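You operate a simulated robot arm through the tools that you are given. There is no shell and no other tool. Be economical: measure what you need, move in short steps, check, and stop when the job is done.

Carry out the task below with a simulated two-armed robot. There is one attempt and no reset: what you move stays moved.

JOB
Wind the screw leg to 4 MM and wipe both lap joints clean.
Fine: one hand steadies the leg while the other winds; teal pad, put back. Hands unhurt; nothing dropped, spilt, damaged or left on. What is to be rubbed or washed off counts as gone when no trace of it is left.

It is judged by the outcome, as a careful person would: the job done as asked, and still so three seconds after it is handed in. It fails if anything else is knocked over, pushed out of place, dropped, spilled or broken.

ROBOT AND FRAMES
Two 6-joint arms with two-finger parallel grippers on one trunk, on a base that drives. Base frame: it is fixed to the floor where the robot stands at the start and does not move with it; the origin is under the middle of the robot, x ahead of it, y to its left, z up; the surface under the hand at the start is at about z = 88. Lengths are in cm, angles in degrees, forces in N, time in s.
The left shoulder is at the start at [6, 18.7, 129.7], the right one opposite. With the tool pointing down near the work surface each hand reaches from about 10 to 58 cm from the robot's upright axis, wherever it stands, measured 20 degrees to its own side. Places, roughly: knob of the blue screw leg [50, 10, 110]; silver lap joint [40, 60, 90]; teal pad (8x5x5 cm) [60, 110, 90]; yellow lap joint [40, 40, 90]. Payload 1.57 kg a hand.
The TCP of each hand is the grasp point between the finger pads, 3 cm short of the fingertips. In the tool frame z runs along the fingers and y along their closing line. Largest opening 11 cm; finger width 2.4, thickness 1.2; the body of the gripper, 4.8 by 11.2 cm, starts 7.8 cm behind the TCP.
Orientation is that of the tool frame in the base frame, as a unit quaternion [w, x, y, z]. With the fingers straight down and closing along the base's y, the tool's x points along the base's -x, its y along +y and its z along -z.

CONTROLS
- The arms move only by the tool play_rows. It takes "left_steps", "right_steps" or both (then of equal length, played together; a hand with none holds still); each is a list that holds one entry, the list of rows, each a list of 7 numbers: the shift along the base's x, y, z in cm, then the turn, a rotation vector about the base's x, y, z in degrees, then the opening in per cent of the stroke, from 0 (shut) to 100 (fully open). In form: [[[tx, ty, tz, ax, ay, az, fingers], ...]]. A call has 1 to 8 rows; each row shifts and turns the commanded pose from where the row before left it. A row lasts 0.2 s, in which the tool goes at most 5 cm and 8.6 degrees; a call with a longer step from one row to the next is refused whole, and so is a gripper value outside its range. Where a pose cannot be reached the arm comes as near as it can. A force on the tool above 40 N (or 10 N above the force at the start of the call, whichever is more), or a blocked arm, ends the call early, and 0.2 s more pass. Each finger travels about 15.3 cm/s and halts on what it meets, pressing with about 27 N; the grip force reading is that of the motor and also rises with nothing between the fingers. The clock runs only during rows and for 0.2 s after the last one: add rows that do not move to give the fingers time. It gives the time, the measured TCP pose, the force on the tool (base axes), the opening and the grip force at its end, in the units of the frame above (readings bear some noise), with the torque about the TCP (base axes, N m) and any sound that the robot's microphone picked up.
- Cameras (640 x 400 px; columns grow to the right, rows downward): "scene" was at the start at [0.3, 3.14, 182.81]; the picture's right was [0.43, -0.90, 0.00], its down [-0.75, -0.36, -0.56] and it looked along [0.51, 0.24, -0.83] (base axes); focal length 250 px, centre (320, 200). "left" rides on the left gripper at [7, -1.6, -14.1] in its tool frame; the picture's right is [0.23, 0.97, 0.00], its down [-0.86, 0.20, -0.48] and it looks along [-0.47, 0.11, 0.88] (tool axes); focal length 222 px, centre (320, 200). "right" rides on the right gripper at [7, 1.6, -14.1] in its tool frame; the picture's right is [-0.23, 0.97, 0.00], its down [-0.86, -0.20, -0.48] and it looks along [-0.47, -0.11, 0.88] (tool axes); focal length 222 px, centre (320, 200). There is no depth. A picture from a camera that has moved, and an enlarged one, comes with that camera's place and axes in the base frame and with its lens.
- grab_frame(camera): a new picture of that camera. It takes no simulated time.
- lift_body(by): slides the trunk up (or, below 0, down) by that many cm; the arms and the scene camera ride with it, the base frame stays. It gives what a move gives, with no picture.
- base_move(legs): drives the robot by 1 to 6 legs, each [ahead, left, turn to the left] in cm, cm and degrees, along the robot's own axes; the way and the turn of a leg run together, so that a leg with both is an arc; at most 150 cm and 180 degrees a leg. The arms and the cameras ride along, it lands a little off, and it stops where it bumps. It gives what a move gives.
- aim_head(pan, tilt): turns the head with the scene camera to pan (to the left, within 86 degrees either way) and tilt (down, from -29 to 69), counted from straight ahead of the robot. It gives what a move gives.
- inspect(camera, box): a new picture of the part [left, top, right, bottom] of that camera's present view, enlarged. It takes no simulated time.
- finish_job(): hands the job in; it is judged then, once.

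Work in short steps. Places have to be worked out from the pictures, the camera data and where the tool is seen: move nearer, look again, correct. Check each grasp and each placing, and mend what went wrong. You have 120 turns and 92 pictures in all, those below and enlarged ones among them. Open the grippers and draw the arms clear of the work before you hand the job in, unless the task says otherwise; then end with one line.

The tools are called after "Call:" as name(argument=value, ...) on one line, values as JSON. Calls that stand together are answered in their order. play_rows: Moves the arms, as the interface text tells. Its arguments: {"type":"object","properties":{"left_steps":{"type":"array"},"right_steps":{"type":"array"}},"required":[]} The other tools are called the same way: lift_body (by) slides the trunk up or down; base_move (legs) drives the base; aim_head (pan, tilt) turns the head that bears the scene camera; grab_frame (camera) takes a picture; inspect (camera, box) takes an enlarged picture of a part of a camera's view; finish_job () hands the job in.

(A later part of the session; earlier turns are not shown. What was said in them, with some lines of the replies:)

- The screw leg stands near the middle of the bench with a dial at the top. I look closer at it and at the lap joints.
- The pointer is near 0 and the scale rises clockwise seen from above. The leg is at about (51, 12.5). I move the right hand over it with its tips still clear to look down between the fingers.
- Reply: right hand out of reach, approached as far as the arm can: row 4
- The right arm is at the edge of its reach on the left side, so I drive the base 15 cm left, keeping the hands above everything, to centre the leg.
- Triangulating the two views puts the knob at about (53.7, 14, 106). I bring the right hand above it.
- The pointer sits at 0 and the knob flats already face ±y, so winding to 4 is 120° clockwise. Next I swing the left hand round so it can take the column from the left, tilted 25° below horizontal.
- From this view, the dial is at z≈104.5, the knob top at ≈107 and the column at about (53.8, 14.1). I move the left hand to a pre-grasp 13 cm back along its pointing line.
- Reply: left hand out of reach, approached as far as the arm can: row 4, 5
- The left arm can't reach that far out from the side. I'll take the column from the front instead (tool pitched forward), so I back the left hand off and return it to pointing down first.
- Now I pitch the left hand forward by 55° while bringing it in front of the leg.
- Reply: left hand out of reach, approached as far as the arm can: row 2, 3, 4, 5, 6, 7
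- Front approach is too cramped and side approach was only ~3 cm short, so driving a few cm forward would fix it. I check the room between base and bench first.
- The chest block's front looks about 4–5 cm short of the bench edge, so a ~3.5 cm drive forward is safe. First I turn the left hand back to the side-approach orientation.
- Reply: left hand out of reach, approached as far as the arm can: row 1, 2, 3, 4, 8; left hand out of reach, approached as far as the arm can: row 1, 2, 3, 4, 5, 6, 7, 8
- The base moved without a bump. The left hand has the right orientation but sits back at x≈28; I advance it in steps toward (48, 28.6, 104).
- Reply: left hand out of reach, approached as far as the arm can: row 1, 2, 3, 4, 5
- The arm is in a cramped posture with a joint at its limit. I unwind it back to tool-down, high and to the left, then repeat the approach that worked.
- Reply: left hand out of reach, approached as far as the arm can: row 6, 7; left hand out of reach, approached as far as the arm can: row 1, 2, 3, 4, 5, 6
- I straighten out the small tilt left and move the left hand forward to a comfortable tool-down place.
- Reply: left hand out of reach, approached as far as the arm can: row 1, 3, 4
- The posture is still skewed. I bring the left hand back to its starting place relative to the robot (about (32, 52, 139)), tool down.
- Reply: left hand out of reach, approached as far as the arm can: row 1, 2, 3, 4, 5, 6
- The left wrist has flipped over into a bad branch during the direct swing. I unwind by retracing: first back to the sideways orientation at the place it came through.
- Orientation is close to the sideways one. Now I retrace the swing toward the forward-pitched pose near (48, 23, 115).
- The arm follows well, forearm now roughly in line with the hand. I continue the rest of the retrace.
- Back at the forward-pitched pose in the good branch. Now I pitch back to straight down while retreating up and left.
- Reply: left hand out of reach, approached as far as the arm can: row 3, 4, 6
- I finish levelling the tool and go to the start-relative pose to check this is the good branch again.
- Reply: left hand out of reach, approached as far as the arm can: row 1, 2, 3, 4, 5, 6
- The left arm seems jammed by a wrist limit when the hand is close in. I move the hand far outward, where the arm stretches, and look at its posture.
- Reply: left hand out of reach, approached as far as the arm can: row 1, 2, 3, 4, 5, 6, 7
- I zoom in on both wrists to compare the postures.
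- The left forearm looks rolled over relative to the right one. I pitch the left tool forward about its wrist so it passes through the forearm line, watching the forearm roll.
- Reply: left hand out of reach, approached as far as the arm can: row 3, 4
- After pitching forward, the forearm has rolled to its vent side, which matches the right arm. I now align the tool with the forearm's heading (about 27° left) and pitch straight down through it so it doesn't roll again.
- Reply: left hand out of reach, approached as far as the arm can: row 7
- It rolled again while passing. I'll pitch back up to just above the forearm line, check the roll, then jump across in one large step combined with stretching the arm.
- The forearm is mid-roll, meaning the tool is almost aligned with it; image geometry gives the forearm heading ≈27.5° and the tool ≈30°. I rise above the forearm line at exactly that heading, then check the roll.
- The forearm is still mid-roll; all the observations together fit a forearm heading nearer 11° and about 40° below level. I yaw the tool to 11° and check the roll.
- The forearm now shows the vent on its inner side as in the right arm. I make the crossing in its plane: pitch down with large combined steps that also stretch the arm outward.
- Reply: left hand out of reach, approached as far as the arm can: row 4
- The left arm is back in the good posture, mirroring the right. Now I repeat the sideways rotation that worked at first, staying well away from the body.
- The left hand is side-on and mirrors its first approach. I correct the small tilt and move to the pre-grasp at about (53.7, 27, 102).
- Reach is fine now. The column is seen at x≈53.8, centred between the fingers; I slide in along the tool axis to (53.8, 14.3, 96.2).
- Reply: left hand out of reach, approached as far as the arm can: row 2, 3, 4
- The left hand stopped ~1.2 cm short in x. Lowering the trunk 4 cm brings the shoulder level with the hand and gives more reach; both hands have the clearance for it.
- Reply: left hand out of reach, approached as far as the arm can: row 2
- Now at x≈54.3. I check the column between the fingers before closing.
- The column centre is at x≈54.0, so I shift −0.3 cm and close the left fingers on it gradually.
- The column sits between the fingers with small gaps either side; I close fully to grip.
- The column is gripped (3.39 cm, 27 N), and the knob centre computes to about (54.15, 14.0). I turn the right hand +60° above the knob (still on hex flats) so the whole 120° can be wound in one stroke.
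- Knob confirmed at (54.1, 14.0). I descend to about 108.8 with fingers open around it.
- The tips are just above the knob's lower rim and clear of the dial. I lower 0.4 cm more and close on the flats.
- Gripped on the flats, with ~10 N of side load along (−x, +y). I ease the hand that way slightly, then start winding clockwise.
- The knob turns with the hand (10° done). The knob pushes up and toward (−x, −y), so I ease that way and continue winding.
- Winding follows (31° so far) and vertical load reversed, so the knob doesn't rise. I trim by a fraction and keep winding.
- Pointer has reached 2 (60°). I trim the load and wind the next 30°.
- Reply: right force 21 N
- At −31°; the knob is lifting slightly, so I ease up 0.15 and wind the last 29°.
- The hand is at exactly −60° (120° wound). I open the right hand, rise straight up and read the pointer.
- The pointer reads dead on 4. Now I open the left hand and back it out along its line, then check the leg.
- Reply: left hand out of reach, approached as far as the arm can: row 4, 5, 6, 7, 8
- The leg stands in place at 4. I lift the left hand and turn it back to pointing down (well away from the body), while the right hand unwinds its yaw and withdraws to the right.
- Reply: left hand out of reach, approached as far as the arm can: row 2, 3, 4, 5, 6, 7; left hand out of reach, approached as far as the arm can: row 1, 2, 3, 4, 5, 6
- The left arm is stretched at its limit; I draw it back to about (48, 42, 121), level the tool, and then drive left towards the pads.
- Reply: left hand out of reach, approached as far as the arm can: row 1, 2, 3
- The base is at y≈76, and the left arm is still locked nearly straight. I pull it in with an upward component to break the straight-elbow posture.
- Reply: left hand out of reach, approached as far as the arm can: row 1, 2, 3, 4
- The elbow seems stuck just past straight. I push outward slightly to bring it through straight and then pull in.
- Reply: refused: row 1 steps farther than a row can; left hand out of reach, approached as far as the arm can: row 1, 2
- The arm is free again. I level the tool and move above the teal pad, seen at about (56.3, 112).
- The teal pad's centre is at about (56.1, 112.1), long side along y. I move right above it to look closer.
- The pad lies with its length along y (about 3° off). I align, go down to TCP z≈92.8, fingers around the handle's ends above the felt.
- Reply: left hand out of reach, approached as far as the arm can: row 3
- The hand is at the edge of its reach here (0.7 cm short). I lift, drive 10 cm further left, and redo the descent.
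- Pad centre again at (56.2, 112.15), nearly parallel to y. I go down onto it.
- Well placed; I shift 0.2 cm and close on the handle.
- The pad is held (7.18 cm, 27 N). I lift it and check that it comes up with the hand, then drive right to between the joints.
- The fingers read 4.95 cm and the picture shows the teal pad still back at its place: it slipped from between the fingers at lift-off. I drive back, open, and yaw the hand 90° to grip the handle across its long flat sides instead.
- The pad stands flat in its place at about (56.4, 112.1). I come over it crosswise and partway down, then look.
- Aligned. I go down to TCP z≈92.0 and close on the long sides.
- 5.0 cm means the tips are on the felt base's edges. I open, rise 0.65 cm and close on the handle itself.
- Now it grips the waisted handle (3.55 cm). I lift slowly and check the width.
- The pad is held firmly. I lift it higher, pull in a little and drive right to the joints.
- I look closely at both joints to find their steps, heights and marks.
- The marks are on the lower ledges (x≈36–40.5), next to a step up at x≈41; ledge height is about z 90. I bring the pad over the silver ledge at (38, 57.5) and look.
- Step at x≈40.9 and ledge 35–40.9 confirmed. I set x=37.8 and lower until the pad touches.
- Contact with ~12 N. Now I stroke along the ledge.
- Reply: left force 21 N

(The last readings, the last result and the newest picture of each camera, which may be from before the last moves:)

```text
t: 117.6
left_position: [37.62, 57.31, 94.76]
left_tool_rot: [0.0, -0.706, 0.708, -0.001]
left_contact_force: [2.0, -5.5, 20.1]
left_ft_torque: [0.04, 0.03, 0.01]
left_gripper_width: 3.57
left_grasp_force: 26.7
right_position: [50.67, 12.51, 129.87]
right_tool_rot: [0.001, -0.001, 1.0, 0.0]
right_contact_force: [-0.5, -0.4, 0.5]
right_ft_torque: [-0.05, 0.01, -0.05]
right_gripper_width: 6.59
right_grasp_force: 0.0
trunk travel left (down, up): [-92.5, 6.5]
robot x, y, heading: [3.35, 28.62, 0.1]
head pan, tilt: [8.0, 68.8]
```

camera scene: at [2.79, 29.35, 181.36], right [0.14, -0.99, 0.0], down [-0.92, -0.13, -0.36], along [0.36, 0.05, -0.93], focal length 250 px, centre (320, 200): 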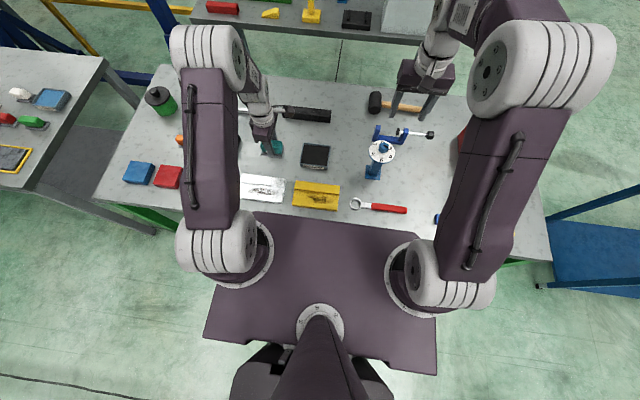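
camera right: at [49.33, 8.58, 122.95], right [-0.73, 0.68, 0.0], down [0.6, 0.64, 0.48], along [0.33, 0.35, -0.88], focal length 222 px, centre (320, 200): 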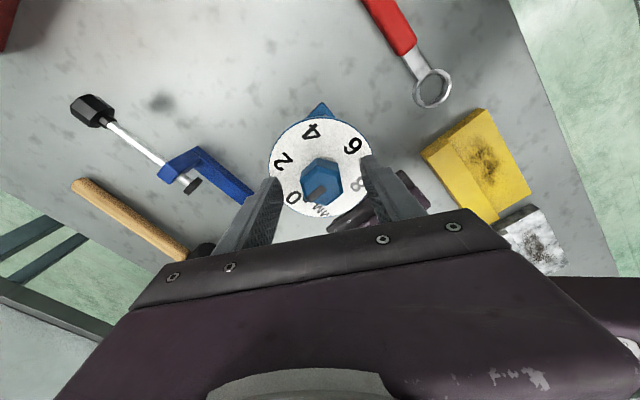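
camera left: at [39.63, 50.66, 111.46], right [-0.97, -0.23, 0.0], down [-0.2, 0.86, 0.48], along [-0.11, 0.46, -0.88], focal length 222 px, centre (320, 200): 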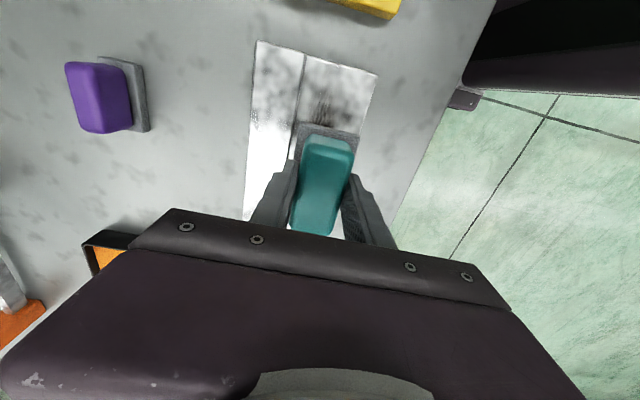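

Works well. Second set of strokes, one a little closer to the step and one nearer the front, then I lift to look.

Call:
play_rows(left_steps=[[[0.3, 2.2, 0.05, 0, 0, 0, 10], [0, 2.4, 0, 0, 0, 0, 10], [0, -2.4, 0, 0, 0, 0, 10], [0, -2.4, 0, 0, 0, 0, 10], [0, -2.4, 0, 0, 0, 0, 10], [0, -2.2, 0, 0, 0, 0, 10], [-0.9, 0, 0, 0, 0, 0, 10], [0, 2.4, 0, 0, 0, 0, 10]]])

Call:
play_rows(left_steps=[[[0, 2.4, 0, 0, 0, 0, 10], [0, 2.4, 0, 0, 0, 0, 10], [0, 2.4, 0, 0, 0, 0, 10], [0, 0, 4, 0, 0, 0, 10], [2, -4, 2, 0, 0, 0, 10], [3, -2, 2, 0, 0, 0, 10], [4, -2, 2, 0, 0, 0, 10], [3, -2, 0, 0, 0, 0, 10]]])

Call:
inspect(camera="scene", box=[224, 165, 346, 221])

```text
t: 119.4
left_position: [37.19, 54.89, 94.75]
left_tool_rot: [-0.001, -0.707, 0.708, -0.001]
left_contact_force: [-0.2, -3.1, 10.7]
left_ft_torque: [0.31, -0.28, -0.12]
left_gripper_width: 3.56
left_grasp_force: 26.6
right_position: [50.71, 12.84, 129.88]
right_tool_rot: [0.001, -0.001, 1.0, 0.0]
right_contact_force: [0.5, 0.3, 0.3]
right_ft_torque: [-0.03, 0.0, 0.03]
right_gripper_width: 6.62
right_grasp_force: 0.1
trunk travel left (down, up): [-92.5, 6.5]
robot x, y, heading: [3.47, 28.48, 0.0]
head pan, tilt: [8.0, 68.8]
```

```text
t: 121.2
left_position: [49.34, 52.04, 104.3]
left_tool_rot: [0.002, 0.707, -0.707, 0.0]
left_contact_force: [0.1, 0.0, -2.4]
left_ft_torque: [0.05, 0.02, -0.01]
left_gripper_width: 3.55
left_grasp_force: 27.0
right_position: [50.94, 12.68, 129.78]
right_tool_rot: [0.0, -0.002, 1.0, -0.001]
right_contact_force: [0.7, 0.4, -0.7]
right_ft_torque: [0.01, 0.01, 0.01]
right_gripper_width: 6.62
right_grasp_force: 0.0
trunk travel left (down, up): [-92.5, 6.5]
robot x, y, heading: [3.19, 28.87, -0.0]
head pan, tilt: [8.0, 68.8]
```

```text
5.25 times, centred on (285, 193) of scene
camera zoom: at [2.93, 29.19, 181.36], right [0.14, -0.99, 0.0], down [-0.92, -0.13, -0.36], along [0.36, 0.05, -0.93], focal length 1309 px, centre (504, 237)
```

zoom: 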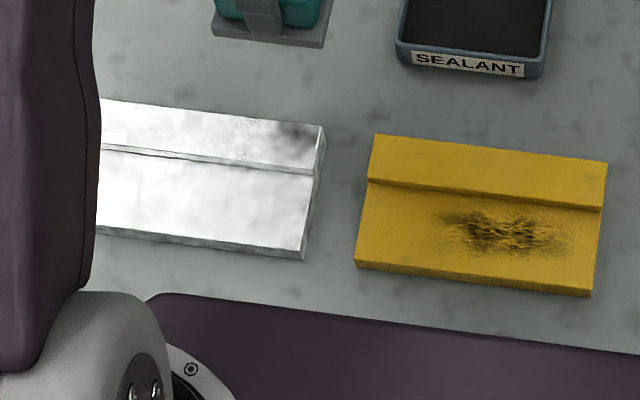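

Silver ledge looks clean where visible. I drive 16 cm right so the yellow ledge is well placed, then hover over it.

Call:
base_move(legs=[[0, -16, 0]])

Call:
play_rows(left_steps=[[[-2.8, -0.2, -1, 0, 0, 0, 10], [-2.8, -0.2, -2, 0, 0, 0, 10], [-2.8, -0.2, -2, 0, 0, 0, 10], [-2.8, -0.2, -2, 0, 0, 0, 10], [0, 0, 0, 0, 0, 0, 10]]])

Call:
grab_frame(camera="left")

```text
t: 122.6
left_position: [49.14, 36.36, 104.41]
left_tool_rot: [0.003, 0.708, -0.707, 0.001]
left_contact_force: [-0.8, -0.1, -1.3]
left_ft_torque: [-0.03, -0.01, 0.02]
left_gripper_width: 3.57
left_grasp_force: 27.3
right_position: [50.96, -2.99, 129.81]
right_tool_rot: [-0.001, -0.002, 1.0, -0.001]
right_contact_force: [0.1, 0.5, -0.1]
right_ft_torque: [-0.03, 0.0, 0.0]
right_gripper_width: 6.6
right_grasp_force: 0.0
trunk travel left (down, up): [-92.5, 6.5]
robot x, y, heading: [3.19, 12.42, 0.3]
head pan, tilt: [8.0, 68.8]
```

```text
t: 123.8
left_position: [37.76, 35.32, 97.28]
left_tool_rot: [0.001, 0.707, -0.707, 0.001]
left_contact_force: [-0.2, -0.2, -1.7]
left_ft_torque: [0.0, 0.02, 0.03]
left_gripper_width: 3.56
left_grasp_force: 27.0
right_position: [50.91, -3.31, 129.78]
right_tool_rot: [-0.001, -0.001, 1.0, -0.001]
right_contact_force: [-0.4, -0.6, 0.5]
right_ft_torque: [0.02, -0.01, 0.01]
right_gripper_width: 6.59
right_grasp_force: 0.1
trunk travel left (down, up): [-92.5, 6.5]
robot x, y, heading: [3.63, 12.42, -0.2]
head pan, tilt: [8.0, 68.8]
```

```text
14 pictures are left
camera left: at [39.33, 28.41, 111.46], right [-0.97, -0.23, 0.0], down [-0.2, 0.86, 0.48], along [-0.11, 0.46, -0.88], focal length 222 px, centre (320, 200)
```

left: 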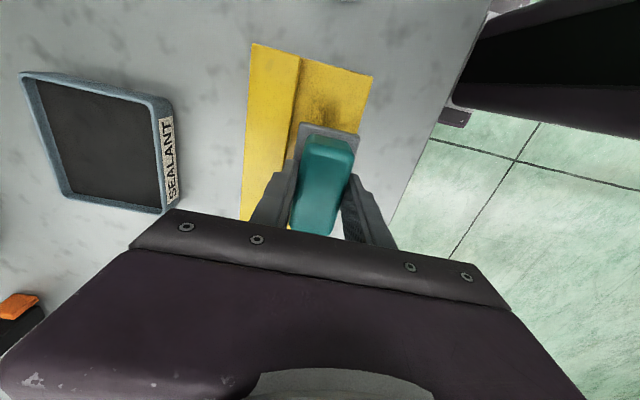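

Same geometry here (step at x≈40.9). I lower onto the ledge and start stroking.

Call:
play_rows(left_steps=[[[0, 0, -1.2, 0, 0, 0, 10], [0, 0, -0.8, 0, 0, 0, 10], [0, 0, -0.4, 0, 0, 0, 10], [0, 0, -0.2, 0, 0, 0, 10], [0, 0, 0, 0, 0, 0, 10]]])

Call:
play_rows(left_steps=[[[0, 2, 0, 0, 0, 0, 10], [0, 2, 0, 0, 0, 0, 10], [0, -2.2, 0, 0, 0, 0, 10], [0, -2.2, 0, 0, 0, 0, 10], [0, -2.2, 0, 0, 0, 0, 10], [0, -2, 0, 0, 0, 0, 10], [0, 2.2, 0, 0, 0, 0, 10], [0, 2.2, 0, 0, 0, 0, 10]]])

```text
t: 125.0
left_position: [37.83, 35.42, 94.83]
left_tool_rot: [-0.001, -0.707, 0.707, 0.0]
left_contact_force: [-0.3, -0.4, -2.0]
left_ft_torque: [-0.01, -0.01, -0.04]
left_gripper_width: 3.55
left_grasp_force: 26.8
right_position: [50.86, -3.26, 129.96]
right_tool_rot: [0.001, -0.002, 1.0, 0.0]
right_contact_force: [0.4, -0.4, 0.2]
right_ft_torque: [-0.01, -0.01, -0.02]
right_gripper_width: 6.58
right_grasp_force: 0.1
trunk travel left (down, up): [-92.5, 6.5]
robot x, y, heading: [3.3, 12.44, -0.1]
head pan, tilt: [8.0, 68.8]
```

```text
t: 126.8
left_position: [37.78, 35.23, 94.98]
left_tool_rot: [-0.003, -0.707, 0.707, -0.002]
left_contact_force: [0.5, -0.1, -1.3]
left_ft_torque: [-0.03, 0.01, 0.01]
left_gripper_width: 3.54
left_grasp_force: 27.7
right_position: [50.79, -3.01, 129.88]
right_tool_rot: [-0.001, -0.002, 1.0, 0.0]
right_contact_force: [-0.4, 0.2, 0.1]
right_ft_torque: [0.01, 0.02, 0.03]
right_gripper_width: 6.61
right_grasp_force: 0.1
trunk travel left (down, up): [-92.5, 6.5]
robot x, y, heading: [3.3, 12.26, 0.2]
head pan, tilt: [8.0, 68.8]
```

Not touching yet (force only the pad's weight). I lower a little more in small steps.

Call:
play_rows(left_steps=[[[0, 0, -0.15, 0, 0, 0, 10], [0, 0, -0.15, 0, 0, 0, 10], [0, 0, 0, 0, 0, 0, 10]]])

```text
t: 127.6
left_position: [37.93, 34.96, 94.78]
left_tool_rot: [0.0, -0.707, 0.707, -0.001]
left_contact_force: [1.2, -2.7, 21.8]
left_ft_torque: [-0.13, 0.04, -0.09]
left_gripper_width: 3.54
left_grasp_force: 27.3
right_position: [50.74, -3.46, 129.85]
right_tool_rot: [0.001, -0.001, 1.0, 0.002]
right_contact_force: [0.8, 0.4, 0.0]
right_ft_torque: [0.0, -0.03, 0.01]
right_gripper_width: 6.6
right_grasp_force: 0.1
trunk travel left (down, up): [-92.5, 6.5]
robot x, y, heading: [3.36, 12.42, -0.0]
head pan, tilt: [8.0, 68.8]
```

Firm contact (22 N). I ease a touch and stroke the whole marked length, three lanes.

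Call:
play_rows(left_steps=[[[-0.1, 1.8, 0.07, 0, 0, 0, 10], [0, 2, 0, 0, 0, 0, 10], [0, -2.2, 0, 0, 0, 0, 10], [0, -2.2, 0, 0, 0, 0, 10], [0, -2.2, 0, 0, 0, 0, 10], [0, -1.4, 0, 0, 0, 0, 10], [0.2, 2, 0, 0, 0, 0, 10], [0, 2, 0, 0, 0, 0, 10]]])

Call:
play_rows(left_steps=[[[0, 2, 0, 0, 0, 0, 10], [0, 2, 0, 0, 0, 0, 10], [-0.9, 0, 0, 0, 0, 0, 10], [0, -2, 0, 0, 0, 0, 10], [0, -2, 0, 0, 0, 0, 10], [0, -2, 0, 0, 0, 0, 10], [0, -2, 0, 0, 0, 0, 10], [0, 0, 0, 0, 0, 0, 10]]])

Call:
play_rows(left_steps=[[[0.6, 2, 0, 0, 0, 0, 10], [0, 2, 0, 0, 0, 0, 10], [0, 0, 4, 0, 0, 0, 10], [3, 1, 3, 0, 0, 0, 10], [4, 1, 2, 0, 0, 0, 10], [4, 1, 0, 0, 0, 0, 10], [0, 0, 0, 0, 0, 0, 10]]])

Call:
inspect(camera="scene", box=[150, 160, 310, 230])

```text
t: 129.4
left_position: [38.06, 34.77, 94.63]
left_tool_rot: [-0.001, -0.706, 0.708, 0.0]
left_contact_force: [2.7, -4.8, 13.3]
left_ft_torque: [-0.22, 0.16, 0.05]
left_gripper_width: 3.55
left_grasp_force: 26.6
right_position: [50.69, -3.39, 129.86]
right_tool_rot: [0.001, -0.001, 1.0, 0.0]
right_contact_force: [-0.3, 0.4, 0.4]
right_ft_torque: [-0.05, 0.0, 0.01]
right_gripper_width: 6.59
right_grasp_force: 0.0
trunk travel left (down, up): [-92.5, 6.5]
robot x, y, heading: [3.39, 12.63, 0.0]
head pan, tilt: [8.0, 68.8]
```

```text
t: 131.2
left_position: [37.16, 31.03, 94.61]
left_tool_rot: [0.001, 0.708, -0.707, 0.002]
left_contact_force: [-5.0, 5.0, 27.3]
left_ft_torque: [-0.28, -0.1, -0.01]
left_gripper_width: 3.56
left_grasp_force: 27.2
right_position: [50.54, -3.35, 129.9]
right_tool_rot: [0.001, -0.002, 1.0, 0.0]
right_contact_force: [0.2, -1.4, 0.2]
right_ft_torque: [-0.02, 0.0, 0.0]
right_gripper_width: 6.58
right_grasp_force: 0.0
trunk travel left (down, up): [-92.5, 6.5]
robot x, y, heading: [3.3, 12.45, -0.1]
head pan, tilt: [8.0, 68.8]
stopped in row 8 (left hand): the force on the tool passed its limit at 42 N (the readings are from after the stop); the commanded pose is now the measured one
```

```text
t: 132.8
left_position: [48.84, 38.31, 103.75]
left_tool_rot: [-0.001, -0.707, 0.707, 0.0]
left_contact_force: [-0.1, -1.0, -0.9]
left_ft_torque: [0.02, -0.01, -0.03]
left_gripper_width: 3.54
left_grasp_force: 27.0
right_position: [50.89, -3.39, 129.89]
right_tool_rot: [0.0, -0.001, 1.0, -0.001]
right_contact_force: [-0.6, -0.6, -0.1]
right_ft_torque: [0.01, 0.02, -0.01]
right_gripper_width: 6.61
right_grasp_force: 0.0
trunk travel left (down, up): [-92.5, 6.5]
robot x, y, heading: [3.08, 12.45, 0.0]
head pan, tilt: [8.0, 68.8]
```

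```text
4.00 times, centred on (230, 195) of scene
camera zoom: at [2.7, 13.21, 181.36], right [0.14, -0.99, 0.0], down [-0.92, -0.13, -0.36], along [0.36, 0.05, -0.93], focal length 998 px, centre (680, 220)
```

zoom: 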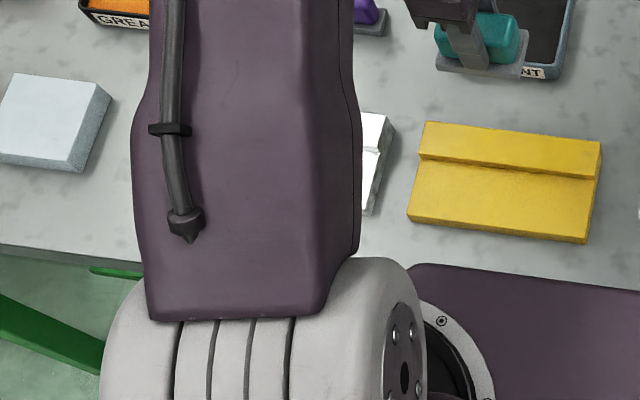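

Yellow looks clean and unmoved. I zoom in to make sure no trace remains, particularly along the step.

Call:
inspect(camera="scene", box=[248, 186, 304, 224])

```text
10.53 times, centred on (276, 205) of scene
camera zoom: at [2.7, 13.21, 181.36], right [0.14, -0.99, 0.0], down [-0.92, -0.13, -0.36], along [0.36, 0.05, -0.93], focal length 2627 px, centre (783, 147)
```

zoom: 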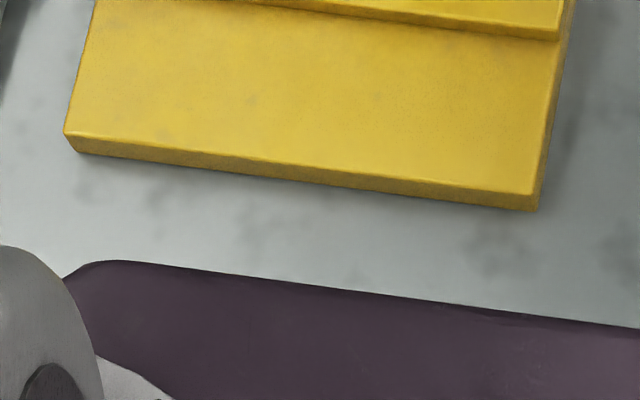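

The yellow ledge looks clean from above. A second look from the hand camera at low angle.

Call:
inspect(camera="left", box=[330, 70, 450, 240])

```text
2.35 times, centred on (390, 155) of left
camera zoom: at [50.49, 31.38, 117.95], right [-0.97, -0.23, 0.0], down [-0.2, 0.86, 0.48], along [-0.11, 0.46, -0.88], focal length 523 px, centre (155, 306)
```

zoom: 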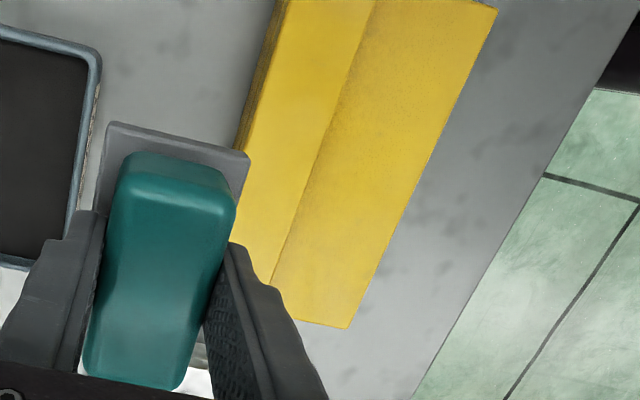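

There may be a faint grainy residue on part of the yellow ledge, so I give it another firm pass.

Call:
play_rows(left_steps=[[[-4, -1, 0, 0, 0, 0, 10], [-4, -1, -2, 0, 0, 0, 10], [-2.9, -1, -3, 0, 0, 0, 10], [0, 0, -2.5, 0, 0, 0, 10], [0, 0, -1, 0, 0, 0, 10], [0, 0, -0.4, 0, 0, 0, 10], [0, 0, 0, 0, 0, 0, 10]]])

```text
t: 134.4
left_position: [37.89, 34.96, 94.77]
left_tool_rot: [-0.001, -0.707, 0.707, -0.001]
left_contact_force: [-0.1, 3.6, 17.9]
left_ft_torque: [0.31, -0.03, 0.03]
left_gripper_width: 3.52
left_grasp_force: 27.4
right_position: [50.78, -3.26, 129.84]
right_tool_rot: [0.001, -0.002, 1.0, -0.001]
right_contact_force: [-0.8, 0.9, -0.2]
right_ft_torque: [0.02, -0.03, 0.0]
right_gripper_width: 6.6
right_grasp_force: 0.1
trunk travel left (down, up): [-92.5, 6.5]
robot x, y, heading: [3.22, 12.22, 0.3]
head pan, tilt: [8.0, 68.8]
```

Call:
play_rows(left_steps=[[[0.1, -2, 0, 0, 0, 0, 10], [0, -2, 0, 0, 0, 0, 10], [0, 2.2, 0, 0, 0, 0, 10], [0, 2.2, 0, 0, 0, 0, 10], [0, 2.2, 0, 0, 0, 0, 10], [0, 1.4, 0, 0, 0, 0, 10], [0, -2, 0, 0, 0, 0, 10], [0, -2, 0, 0, 0, 0, 10]]])

Call:
play_rows(left_steps=[[[-0.6, -2, 0.03, 0, 0, 0, 10], [0, -2, 0, 0, 0, 0, 10], [0, 2, 0, 0, 0, 0, 10], [0, 2, 0, 0, 0, 0, 10], [0, 2, 0, 0, 0, 0, 10], [0, 2, 0, 0, 0, 0, 10], [0.3, -2, 0, 0, 0, 0, 10], [0, -2, 0, 0, 0, 0, 10]]])

Call:
play_rows(left_steps=[[[0, -2, 0, 0, 0, 0, 10], [0, -2, 0, 0, 0, 0, 10], [0, 2, 0, 0, 0, 0, 10], [0, 0, 4, 0, 0, 0, 10], [3, 2, 3, 0, 0, 0, 10], [4, 2, 2, 0, 0, 0, 10], [4, 1, 0, 0, 0, 0, 10], [0, 0, 0, 0, 0, 0, 10]]])

Call:
inspect(camera="left", box=[330, 70, 450, 240])

```text
t: 136.2
left_position: [38.08, 34.89, 94.81]
left_tool_rot: [-0.002, -0.707, 0.708, 0.0]
left_contact_force: [-0.5, 1.2, 1.5]
left_ft_torque: [-0.07, -0.07, 0.03]
left_gripper_width: 3.53
left_grasp_force: 26.7
right_position: [50.74, -3.42, 129.8]
right_tool_rot: [0.001, -0.002, 1.0, 0.001]
right_contact_force: [-0.2, 0.3, 0.3]
right_ft_torque: [0.06, 0.05, 0.02]
right_gripper_width: 6.6
right_grasp_force: 0.1
trunk travel left (down, up): [-92.5, 6.5]
robot x, y, heading: [3.58, 12.39, 0.2]
head pan, tilt: [8.0, 68.8]
```

```text
t: 138.0
left_position: [37.82, 34.88, 94.8]
left_tool_rot: [-0.001, -0.707, 0.707, 0.0]
left_contact_force: [0.5, 0.7, -2.1]
left_ft_torque: [-0.01, 0.02, -0.02]
left_gripper_width: 3.54
left_grasp_force: 26.7
right_position: [50.91, -3.45, 129.81]
right_tool_rot: [0.0, -0.002, 1.0, 0.001]
right_contact_force: [-0.1, -0.2, 0.6]
right_ft_torque: [0.03, 0.01, -0.01]
right_gripper_width: 6.6
right_grasp_force: 0.0
trunk travel left (down, up): [-92.5, 6.5]
robot x, y, heading: [3.19, 12.23, 0.1]
head pan, tilt: [8.0, 68.8]
```

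```text
t: 139.8
left_position: [48.91, 38.06, 103.8]
left_tool_rot: [0.001, 0.707, -0.707, 0.0]
left_contact_force: [-0.2, -0.2, -1.0]
left_ft_torque: [-0.03, 0.0, -0.02]
left_gripper_width: 3.54
left_grasp_force: 27.0
right_position: [50.82, -3.36, 129.83]
right_tool_rot: [0.0, -0.002, 1.0, -0.001]
right_contact_force: [-0.3, -0.7, 0.2]
right_ft_torque: [-0.01, 0.0, 0.03]
right_gripper_width: 6.6
right_grasp_force: 0.1
trunk travel left (down, up): [-92.5, 6.5]
robot x, y, heading: [3.36, 12.48, 0.1]
head pan, tilt: [8.0, 68.8]
```

```text
2.35 times, centred on (390, 155) of left
camera zoom: at [50.52, 31.2, 118.13], right [-0.97, -0.23, 0.0], down [-0.2, 0.86, 0.48], along [-0.11, 0.46, -0.88], focal length 523 px, centre (155, 306)
```

zoom: 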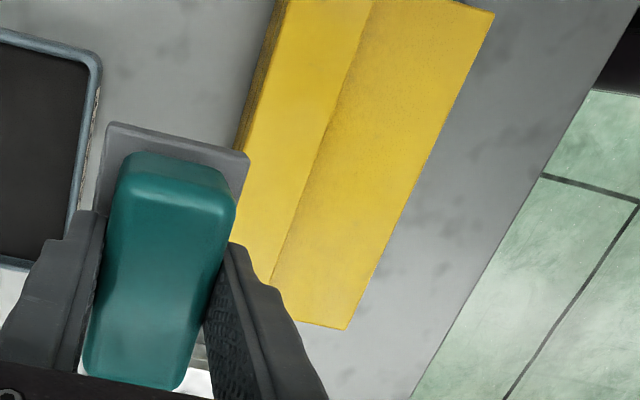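

Better, though a little grain may remain by the step. One more pass with assured contact, slightly closer to the step.

Call:
play_rows(left_steps=[[[-4, -2, 0, 0, 0, 0, 10], [-4, -2, -2, 0, 0, 0, 10], [-2.7, -2, -3, 0, 0, 0, 10], [0, -1, -2.5, 0, 0, 0, 10], [0, 0, -1, 0, 0, 0, 10], [0, 0, -0.5, 0, 0, 0, 10], [0, 0, -0.1, 0, 0, 0, 10], [0, 0, 0, 0, 0, 0, 10]]])

Call:
play_rows(left_steps=[[[0.2, 1.5, 0, 0, 0, 0, 10], [0, 1.5, 0, 0, 0, 0, 10], [0, 1.5, 0, 0, 0, 0, 10], [0, 1.5, 0, 0, 0, 0, 10], [0, 0, 0, 0, 0, 0, 10]]])

```text
t: 141.6
left_position: [38.1, 30.95, 94.72]
left_tool_rot: [0.0, -0.707, 0.707, -0.001]
left_contact_force: [1.3, 3.5, 23.7]
left_ft_torque: [0.06, 0.05, 0.03]
left_gripper_width: 3.55
left_grasp_force: 27.2
right_position: [50.68, -3.32, 129.94]
right_tool_rot: [0.001, -0.002, 1.0, 0.0]
right_contact_force: [-0.1, 0.5, 0.6]
right_ft_torque: [-0.02, 0.02, -0.03]
right_gripper_width: 6.61
right_grasp_force: 0.1
trunk travel left (down, up): [-92.5, 6.5]
robot x, y, heading: [3.14, 12.53, 0.1]
head pan, tilt: [8.0, 68.8]
```

```text
t: 142.8
left_position: [38.19, 36.75, 94.71]
left_tool_rot: [-0.001, -0.707, 0.707, 0.0]
left_contact_force: [-2.2, -4.2, 17.1]
left_ft_torque: [0.38, -0.12, -0.09]
left_gripper_width: 3.56
left_grasp_force: 26.9
right_position: [50.62, -3.54, 129.86]
right_tool_rot: [0.001, -0.001, 1.0, -0.001]
right_contact_force: [-0.1, -0.3, -0.1]
right_ft_torque: [-0.01, 0.04, 0.02]
right_gripper_width: 6.59
right_grasp_force: 0.1
trunk travel left (down, up): [-92.5, 6.5]
robot x, y, heading: [3.49, 12.64, 0.2]
head pan, tilt: [8.0, 68.8]
```

Good steady contact, no push against the step. I finish with return strokes in two lanes and lift.

Call:
play_rows(left_steps=[[[0, 1.8, 0, 0, 0, 0, 10], [0, -1.8, 0, 0, 0, 0, 10], [0, -1.9, 0, 0, 0, 0, 10], [0, -1.9, 0, 0, 0, 0, 10], [0, -1.9, 0, 0, 0, 0, 10], [-0.8, 0, 0, 0, 0, 0, 10], [0, 1.9, 0, 0, 0, 0, 10], [0, 1.9, 0, 0, 0, 0, 10]]])

Call:
play_rows(left_steps=[[[0, 1.9, 0, 0, 0, 0, 10], [0, 1.9, 0, 0, 0, 0, 10], [0, 0, 4, 0, 0, 0, 10], [3, 0, 3, 0, 0, 0, 10], [4, 0, 2, 0, 0, 0, 10], [4, 0, 0, 0, 0, 0, 10], [0, 0, 0, 0, 0, 0, 10]]])

Call:
inspect(camera="left", box=[330, 70, 450, 240])

```text
t: 144.6
left_position: [37.24, 35.15, 94.62]
left_tool_rot: [-0.002, -0.707, 0.707, 0.0]
left_contact_force: [-2.1, -1.6, 10.3]
left_ft_torque: [0.45, -0.25, 0.02]
left_gripper_width: 3.59
left_grasp_force: 26.7
right_position: [50.8, -3.1, 129.87]
right_tool_rot: [0.002, -0.002, 1.0, 0.0]
right_contact_force: [0.3, -0.5, -0.2]
right_ft_torque: [-0.02, -0.01, 0.0]
right_gripper_width: 6.62
right_grasp_force: 0.0
trunk travel left (down, up): [-92.5, 6.5]
robot x, y, heading: [3.28, 12.49, 0.0]
head pan, tilt: [8.0, 68.8]
```

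```text
t: 146.2
left_position: [48.56, 38.97, 103.58]
left_tool_rot: [0.002, 0.707, -0.707, 0.0]
left_contact_force: [-0.7, 0.2, -1.4]
left_ft_torque: [-0.03, -0.01, -0.02]
left_gripper_width: 3.57
left_grasp_force: 27.1
right_position: [50.76, -3.26, 129.81]
right_tool_rot: [-0.001, -0.003, 1.0, 0.0]
right_contact_force: [0.3, -0.8, -0.4]
right_ft_torque: [0.01, 0.0, 0.01]
right_gripper_width: 6.58
right_grasp_force: 0.0
trunk travel left (down, up): [-92.5, 6.5]
robot x, y, heading: [3.32, 12.29, -0.2]
head pan, tilt: [8.0, 68.8]
```

```text
2.35 times, centred on (390, 155) of left
camera zoom: at [50.09, 32.17, 118.01], right [-0.97, -0.23, 0.0], down [-0.2, 0.86, 0.48], along [-0.11, 0.46, -0.88], focal length 523 px, centre (155, 306)
```

zoom: 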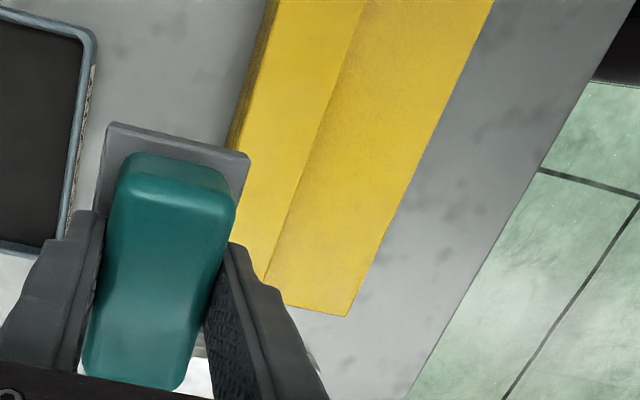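

Unchanged now, so that's just paint grain: yellow is clean. I drive 14 cm left to check the silver joint with the hand camera.

Call:
base_move(legs=[[0, 16, 0]])

Call:
inspect(camera="left", box=[330, 70, 450, 240])

```text
t: 147.6
left_position: [48.72, 54.63, 103.71]
left_tool_rot: [-0.001, -0.706, 0.708, 0.0]
left_contact_force: [-1.3, -0.3, -1.2]
left_ft_torque: [0.02, 0.02, 0.0]
left_gripper_width: 3.54
left_grasp_force: 27.5
right_position: [50.79, 12.15, 129.85]
right_tool_rot: [0.0, 0.001, 1.0, 0.001]
right_contact_force: [0.2, -0.6, 0.6]
right_ft_torque: [0.02, 0.01, -0.02]
right_gripper_width: 6.59
right_grasp_force: 0.1
trunk travel left (down, up): [-92.5, 6.5]
robot x, y, heading: [3.18, 28.17, -0.7]
head pan, tilt: [8.0, 68.8]
```

```text
2.35 times, centred on (390, 155) of left
camera zoom: at [50.2, 47.66, 118.04], right [-0.98, -0.22, 0.0], down [-0.19, 0.86, 0.48], along [-0.11, 0.47, -0.88], focal length 523 px, centre (155, 306)
```

zoom: 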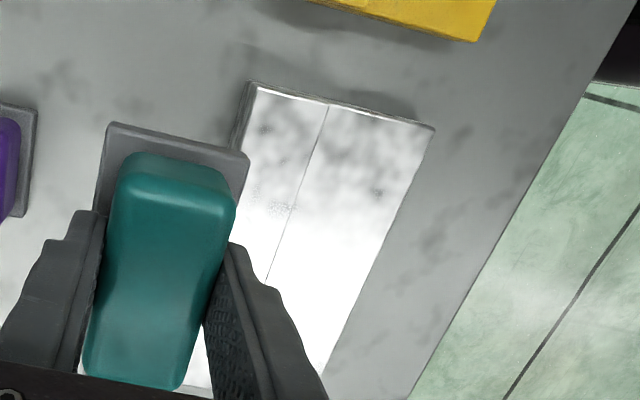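

Silver ledge is clean to the far end. I take a tighter look at the fine speckle by the step to be sure it is only metal texture.

Call:
inspect(camera="left", box=[345, 110, 425, 200])

```text
4.44 times, centred on (385, 155) of left
camera zoom: at [50.2, 47.66, 118.04], right [-0.98, -0.22, 0.0], down [-0.19, 0.86, 0.48], along [-0.11, 0.47, -0.88], focal length 987 px, centre (31, 400)
```

zoom: 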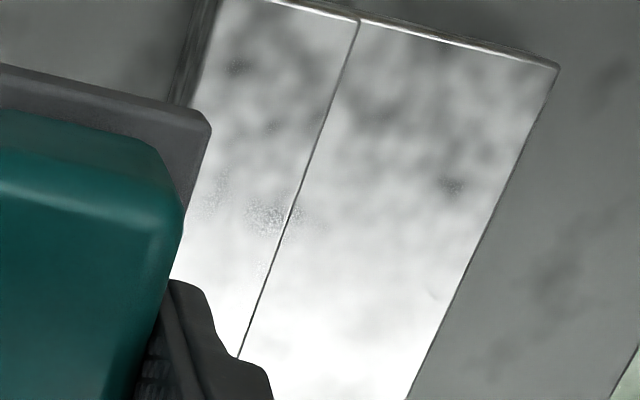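

Probably metal texture, but to be safe I give the silver ledge one more firm pass close to the step.

Call:
play_rows(left_steps=[[[-4, -1, 0, 0, 0, 0, 10], [-4, -1, -2, 0, 0, 0, 10], [-2.5, 0, -3, 0, 0, 0, 10], [0, 0, -2.5, 0, 0, 0, 10], [0, 0, -1, 0, 0, 0, 10], [0, 0, -0.5, 0, 0, 0, 10], [0, 0, -0.1, 0, 0, 0, 10], [0, 0, 0, 0, 0, 0, 10]]])

Call:
play_rows(left_steps=[[[0.1, 2, 0, 0, 0, 0, 10], [0, 2, 0, 0, 0, 0, 10], [0, 2, 0, 0, 0, 0, 10], [0, 2, 0, 0, 0, 0, 10], [0, 2, 0, 0, 0, 0, 10], [0, -2, 0, 0, 0, 0, 10], [0, -2, 0, 0, 0, 0, 10], [0, -2, 0, 0, 0, 0, 10]]])

```text
t: 149.4
left_position: [38.06, 52.77, 94.77]
left_tool_rot: [-0.001, -0.706, 0.709, -0.001]
left_contact_force: [-0.4, 0.9, 9.2]
left_ft_torque: [0.57, -0.12, 0.02]
left_gripper_width: 3.55
left_grasp_force: 27.1
right_position: [50.77, 12.45, 129.91]
right_tool_rot: [0.0, 0.001, 1.0, 0.0]
right_contact_force: [0.1, -0.8, 0.3]
right_ft_torque: [0.0, -0.04, 0.01]
right_gripper_width: 6.63
right_grasp_force: 0.0
trunk travel left (down, up): [-92.5, 6.5]
robot x, y, heading: [3.39, 28.21, -0.3]
head pan, tilt: [8.0, 68.8]
```

```text
t: 151.2
left_position: [38.26, 56.7, 94.84]
left_tool_rot: [-0.001, -0.706, 0.708, -0.001]
left_contact_force: [0.2, 0.8, 16.7]
left_ft_torque: [0.49, -0.36, 0.15]
left_gripper_width: 3.56
left_grasp_force: 27.3
right_position: [50.81, 12.19, 129.82]
right_tool_rot: [0.001, 0.0, 1.0, 0.0]
right_contact_force: [-0.4, 0.5, 0.4]
right_ft_torque: [-0.01, 0.05, 0.0]
right_gripper_width: 6.61
right_grasp_force: 0.1
trunk travel left (down, up): [-92.5, 6.5]
robot x, y, heading: [3.3, 28.69, -0.3]
head pan, tilt: [8.0, 68.8]
```

Contact held throughout (9–17 N). I finish the stroke, lift away and drive back to the pad's place.

Call:
play_rows(left_steps=[[[0, -2, 0, 0, 0, 0, 10], [0, -2, 0, 0, 0, 0, 10], [0, 0, 4, 0, 0, 0, 10], [2, 0, 3, 0, 0, 0, 10], [4, 0, 2, 0, 0, 0, 10], [4.5, 0, 2, 0, 0, 0, 10], [0, 0, 2, 0, 0, 0, 10], [0, 0, 0, 0, 0, 0, 10]]])

Call:
base_move(legs=[[0, 59, 0.6]])

Call:
aim_head(pan=40, tilt=50)

Call:
grab_frame(camera="scene")

```text
t: 153.0
left_position: [48.73, 52.8, 107.63]
left_tool_rot: [-0.002, -0.705, 0.709, -0.001]
left_contact_force: [-0.5, -0.3, -1.7]
left_ft_torque: [-0.01, 0.02, 0.01]
left_gripper_width: 3.54
left_grasp_force: 27.6
right_position: [50.78, 12.44, 129.89]
right_tool_rot: [0.0, 0.001, 1.0, 0.0]
right_contact_force: [-0.4, -0.2, 0.2]
right_ft_torque: [0.01, 0.0, -0.02]
right_gripper_width: 6.59
right_grasp_force: 0.0
trunk travel left (down, up): [-92.5, 6.5]
robot x, y, heading: [3.23, 28.83, -0.5]
head pan, tilt: [8.0, 68.8]
```

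```text
t: 156.3
left_position: [47.67, 112.23, 107.8]
left_tool_rot: [0.001, 0.714, -0.7, 0.0]
left_contact_force: [-0.3, -0.8, -1.5]
left_ft_torque: [0.01, 0.02, 0.0]
left_gripper_width: 3.53
left_grasp_force: 26.8
right_position: [50.8, 71.81, 129.78]
right_tool_rot: [0.0, -0.012, 1.0, -0.001]
right_contact_force: [0.3, -0.2, -0.8]
right_ft_torque: [-0.01, 0.0, 0.0]
right_gripper_width: 6.62
right_grasp_force: 0.1
trunk travel left (down, up): [-92.5, 6.5]
robot x, y, heading: [3.08, 86.98, 1.3]
head pan, tilt: [8.0, 68.8]
```

```text
t: 157.3
left_position: [47.59, 112.42, 107.71]
left_tool_rot: [0.001, 0.715, -0.7, 0.001]
left_contact_force: [-0.7, 0.4, -1.6]
left_ft_torque: [-0.02, -0.02, 0.03]
left_gripper_width: 3.54
left_grasp_force: 26.8
right_position: [50.73, 72.04, 129.81]
right_tool_rot: [0.0, -0.013, 1.0, -0.001]
right_contact_force: [-0.7, -0.3, -1.0]
right_ft_torque: [0.01, -0.01, 0.0]
right_gripper_width: 6.6
right_grasp_force: 0.0
trunk travel left (down, up): [-92.5, 6.5]
robot x, y, heading: [2.92, 86.73, 1.4]
head pan, tilt: [40.0, 50.0]
```

```text
6 pictures are left
camera scene: at [2.56, 91.82, 183.55], right [0.66, -0.75, 0.0], down [-0.58, -0.51, -0.64], along [0.48, 0.42, -0.77], focal length 250 px, centre (320, 200)
```

scene: 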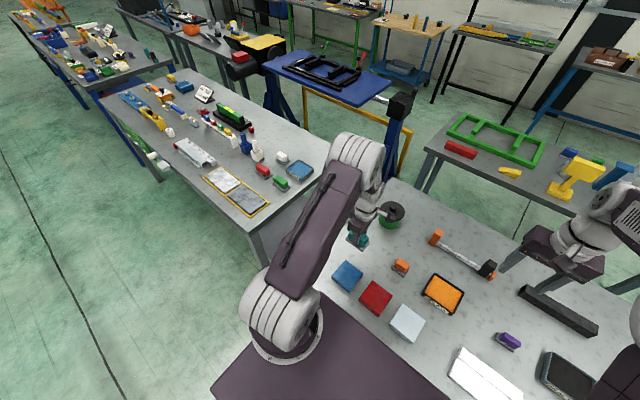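

The pad's place at (56.4, 112.25) is free. I move over it, realign the yaw and lower to just above the bench.

Call:
play_rows(left_steps=[[[3, -0.05, 0, 0, 0, -2.1, 10], [3, 0, -1, 0, 0, 0, 10], [2.8, 0, -3, 0, 0, 0, 10], [0, 0, -4, 0, 0, 0, 10], [0, 0, -4, 0, 0, 0, 10], [0, 0, -2, 0, 0, 0, 10], [0, 0, 0, 0, 0, 0, 10]]])

```text
t: 158.9
left_position: [56.59, 112.31, 93.67]
left_tool_rot: [-0.002, -0.701, 0.713, -0.001]
left_contact_force: [-0.4, -1.3, -0.8]
left_ft_torque: [-0.02, 0.01, 0.0]
left_gripper_width: 3.53
left_grasp_force: 26.7
right_position: [50.7, 72.01, 129.79]
right_tool_rot: [-0.001, -0.013, 1.0, -0.001]
right_contact_force: [0.2, -0.1, -0.4]
right_ft_torque: [-0.02, 0.02, 0.01]
right_gripper_width: 6.6
right_grasp_force: 0.1
trunk travel left (down, up): [-92.5, 6.5]
robot x, y, heading: [2.51, 87.03, 1.1]
head pan, tilt: [40.0, 50.0]
```

In position at z 93.7; I ease it down the last 0.9 cm to contact.

Call:
play_rows(left_steps=[[[-0.15, 0, -0.4, 0, 0, 0, 10], [0, 0, -0.3, 0, 0, 0, 10], [0, 0, -0.15, 0, 0, 0, 10], [0, 0, 0, 0, 0, 0, 10]]])

```text
t: 159.9
left_position: [56.29, 112.46, 92.71]
left_tool_rot: [-0.001, -0.702, 0.712, -0.001]
left_contact_force: [0.2, 0.3, -2.0]
left_ft_torque: [0.0, 0.03, 0.02]
left_gripper_width: 3.54
left_grasp_force: 27.7
right_position: [50.84, 72.11, 129.95]
right_tool_rot: [0.0, -0.012, 1.0, 0.0]
right_contact_force: [-0.1, -0.3, 0.6]
right_ft_torque: [0.04, 0.0, 0.03]
right_gripper_width: 6.61
right_grasp_force: 0.1
trunk travel left (down, up): [-92.5, 6.5]
robot x, y, heading: [3.11, 86.93, 1.2]
head pan, tilt: [40.0, 50.0]
```

Call:
play_rows(left_steps=[[[0, -0.1, -0.06, 0, 0, 0, 10], [0, 0, -0.06, 0, 0, 0, 10], [0, 0, 0, 0, 0, 0, 10]]])

```text
t: 160.7
left_position: [56.44, 112.21, 92.92]
left_tool_rot: [0.0, -0.701, 0.713, 0.0]
left_contact_force: [0.1, 0.8, 3.9]
left_ft_torque: [-0.12, -0.03, 0.04]
left_gripper_width: 3.55
left_grasp_force: 26.8
right_position: [50.76, 72.14, 129.91]
right_tool_rot: [0.0, -0.014, 1.0, 0.0]
right_contact_force: [1.0, 0.7, -0.5]
right_ft_torque: [-0.02, 0.01, 0.02]
right_gripper_width: 6.57
right_grasp_force: 0.1
trunk travel left (down, up): [-92.5, 6.5]
robot x, y, heading: [2.93, 86.74, 1.2]
head pan, tilt: [40.0, 50.0]
```

The pad now touches the bench lightly (about 4–6 N). I open and rise straight up, then look.

Call:
play_rows(left_steps=[[[0, 0, 0, 0, 0, 0, 45], [0, 0, 0, 0, 0, 0, 60], [0, 0, 0, 0, 0, 0, 60], [0, 0, 3, 0, 0, 0, 60], [0, 0, 4, 0, 0, 0, 60], [0, 0, 4, 0, 0, 0, 60], [0, 0, 4, 0, 0, 0, 60], [0, 0, 0, 0, 0, 0, 60]]])

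Call:
grab_frame(camera="left")

```text
t: 162.5
left_position: [56.36, 112.12, 107.72]
left_tool_rot: [-0.002, -0.701, 0.713, -0.001]
left_contact_force: [0.4, -0.5, 0.1]
left_ft_torque: [0.01, 0.03, -0.02]
left_gripper_width: 6.62
left_grasp_force: 0.1
right_position: [50.76, 71.98, 129.87]
right_tool_rot: [0.0, -0.012, 1.0, 0.0]
right_contact_force: [-0.1, 0.7, 0.4]
right_ft_torque: [0.01, -0.03, -0.01]
right_gripper_width: 6.62
right_grasp_force: 0.1
trunk travel left (down, up): [-92.5, 6.5]
robot x, y, heading: [2.8, 86.57, 1.4]
head pan, tilt: [40.0, 50.0]
```

```text
5 pictures are left
camera left: at [57.84, 105.25, 121.93], right [-0.98, -0.21, 0.0], down [-0.18, 0.86, 0.48], along [-0.1, 0.47, -0.88], focal length 222 px, centre (320, 200)
```

left: 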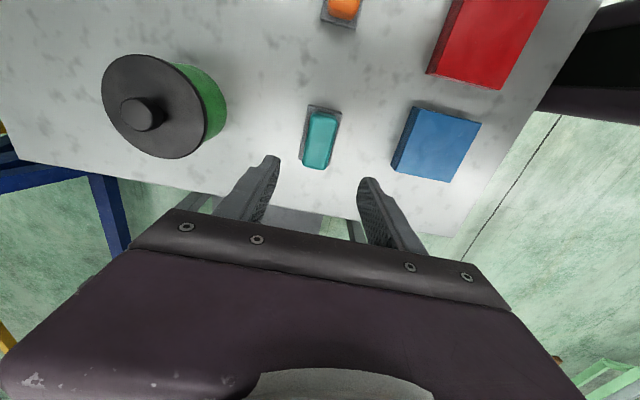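

The pad stands back in its place. I draw both hands up and back, then take a last look at the joints and the leg.

Call:
play_rows(left_steps=[[[0, 0, 4, 0, 0, 0, 60], [-2, 0, 4, 0, 0, 0, 60], [-3, 0, 4, 0, 0, 0, 60], [-3, 0, 3, 0, 0, 0, 60], [0, 0, 0, 0, 0, 0, 60]]], right_steps=[[[-2, 0, 2, 0, 0, 0, 60], [-2, 0, 2, 0, 0, 0, 60], [-2, 0, 1, 0, 0, 0, 60], [-2, 0, 0, 0, 0, 0, 60], [0, 0, 0, 0, 0, 0, 60]]])

Call:
aim_head(pan=-45, tilt=45)

Call:
grab_frame(camera="scene")

```text
t: 163.7
left_position: [48.28, 112.06, 122.71]
left_tool_rot: [-0.002, -0.701, 0.713, -0.001]
left_contact_force: [-0.2, 0.1, 0.3]
left_ft_torque: [-0.01, 0.01, 0.0]
left_gripper_width: 6.6
left_grasp_force: 0.1
right_position: [42.63, 72.07, 134.76]
right_tool_rot: [0.0, -0.013, 1.0, 0.0]
right_contact_force: [-0.6, -0.2, 0.2]
right_ft_torque: [0.03, 0.01, 0.0]
right_gripper_width: 6.57
right_grasp_force: 0.2
trunk travel left (down, up): [-92.5, 6.5]
robot x, y, heading: [2.96, 86.67, 1.1]
head pan, tilt: [40.0, 50.0]
```

```text
t: 165.3
left_position: [48.3, 112.07, 122.6]
left_tool_rot: [-0.002, -0.701, 0.713, -0.001]
left_contact_force: [0.5, 0.5, 0.0]
left_ft_torque: [0.01, -0.01, -0.01]
left_gripper_width: 6.6
left_grasp_force: 0.0
right_position: [42.58, 72.03, 134.81]
right_tool_rot: [0.0, -0.013, 1.0, 0.0]
right_contact_force: [1.1, 0.6, 0.0]
right_ft_torque: [-0.01, 0.01, 0.01]
right_gripper_width: 6.63
right_grasp_force: 0.0
trunk travel left (down, up): [-92.5, 6.5]
robot x, y, heading: [2.62, 86.55, 1.5]
head pan, tilt: [-45.0, 45.0]
```

```text
4 pictures are left
camera scene: at [2.64, 81.07, 184.25], right [-0.69, -0.72, 0.0], down [-0.51, 0.49, -0.71], along [0.51, -0.49, -0.71], focal length 250 px, centre (320, 200)
```

scene: 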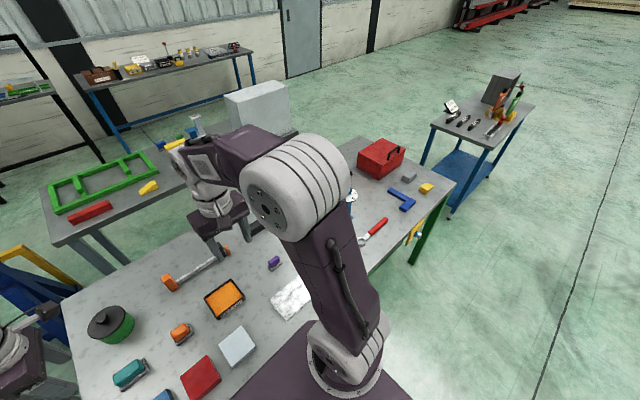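

The right arm hides the leg and joints from here. I drive 30 cm right, hands high, and look again.

Call:
base_move(legs=[[0, -28, -1.2]])

Call:
aim_head(pan=-20, tilt=60)

Call:
grab_frame(camera="scene")

```text
t: 167.3
left_position: [49.11, 83.18, 122.7]
left_tool_rot: [-0.002, -0.695, 0.719, -0.001]
left_contact_force: [0.3, 0.5, 0.1]
left_ft_torque: [-0.02, 0.02, 0.02]
left_gripper_width: 6.59
left_grasp_force: 0.0
right_position: [42.6, 43.27, 134.83]
right_tool_rot: [0.0, -0.001, 1.0, -0.001]
right_contact_force: [-0.6, -0.1, -0.5]
right_ft_torque: [-0.06, 0.0, 0.0]
right_gripper_width: 6.61
right_grasp_force: 0.1
trunk travel left (down, up): [-92.5, 6.5]
robot x, y, heading: [3.1, 58.48, -0.1]
head pan, tilt: [-45.0, 45.0]
```

```text
t: 168.2
left_position: [49.16, 82.83, 122.75]
left_tool_rot: [-0.002, -0.694, 0.72, 0.0]
left_contact_force: [0.0, 0.0, 0.8]
left_ft_torque: [0.01, 0.0, -0.03]
left_gripper_width: 6.59
left_grasp_force: 0.0
right_position: [42.63, 42.86, 134.8]
right_tool_rot: [0.0, -0.002, 1.0, -0.001]
right_contact_force: [-0.7, -0.3, 0.7]
right_ft_torque: [-0.01, -0.02, -0.01]
right_gripper_width: 6.58
right_grasp_force: 0.1
trunk travel left (down, up): [-92.5, 6.5]
robot x, y, heading: [3.32, 58.77, 0.2]
head pan, tilt: [-20.0, 60.0]
```

```text
3 pictures are left
camera scene: at [3.32, 56.16, 182.3], right [-0.34, -0.94, 0.0], down [-0.81, 0.3, -0.5], along [0.47, -0.17, -0.87], focal length 250 px, centre (320, 200)
```

scene: 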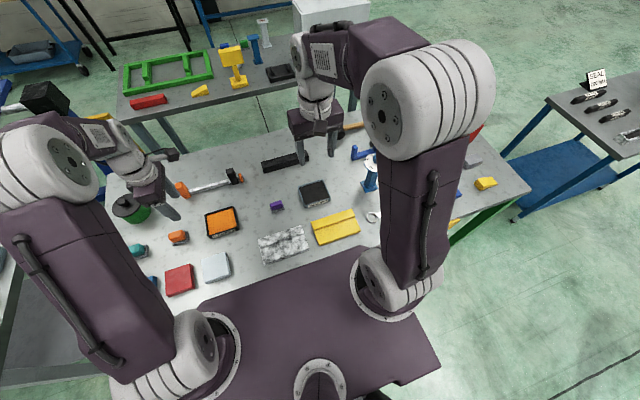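

Call:
inspect(camera="scene", box=[250, 200, 370, 270])

```text
5.33 times, centred on (310, 235) of scene
camera zoom: at [3.32, 56.16, 182.3], right [-0.34, -0.94, 0.0], down [-0.81, 0.3, -0.5], along [0.47, -0.17, -0.87], focal length 1331 px, centre (373, 13)
```

zoom: 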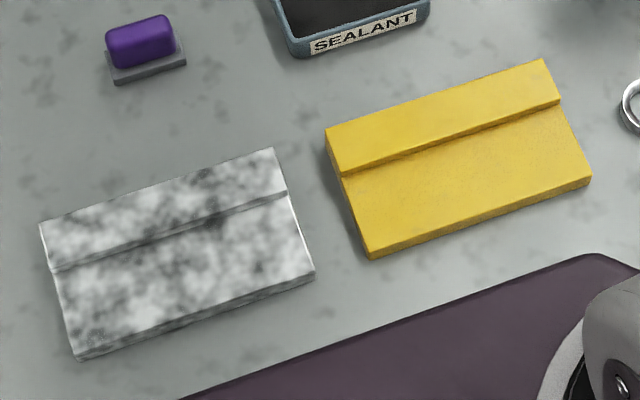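

Both joints are clean; the silver's mottling runs evenly over the whole part, so it is the metal finish. The leg was left standing at 4 and the pad is back. Both hands are open and clear, so I hand in.

Call:
finish_job()

```text
The job is handed in.
```

The job is handed in: the screw leg is wound to 4 MM with the left hand steadying it, both lap joints are wiped clean, and the teal pad is back in its place. On the first attempt the pad slipped from the fingers at lift-off, but it stayed flat where it was.
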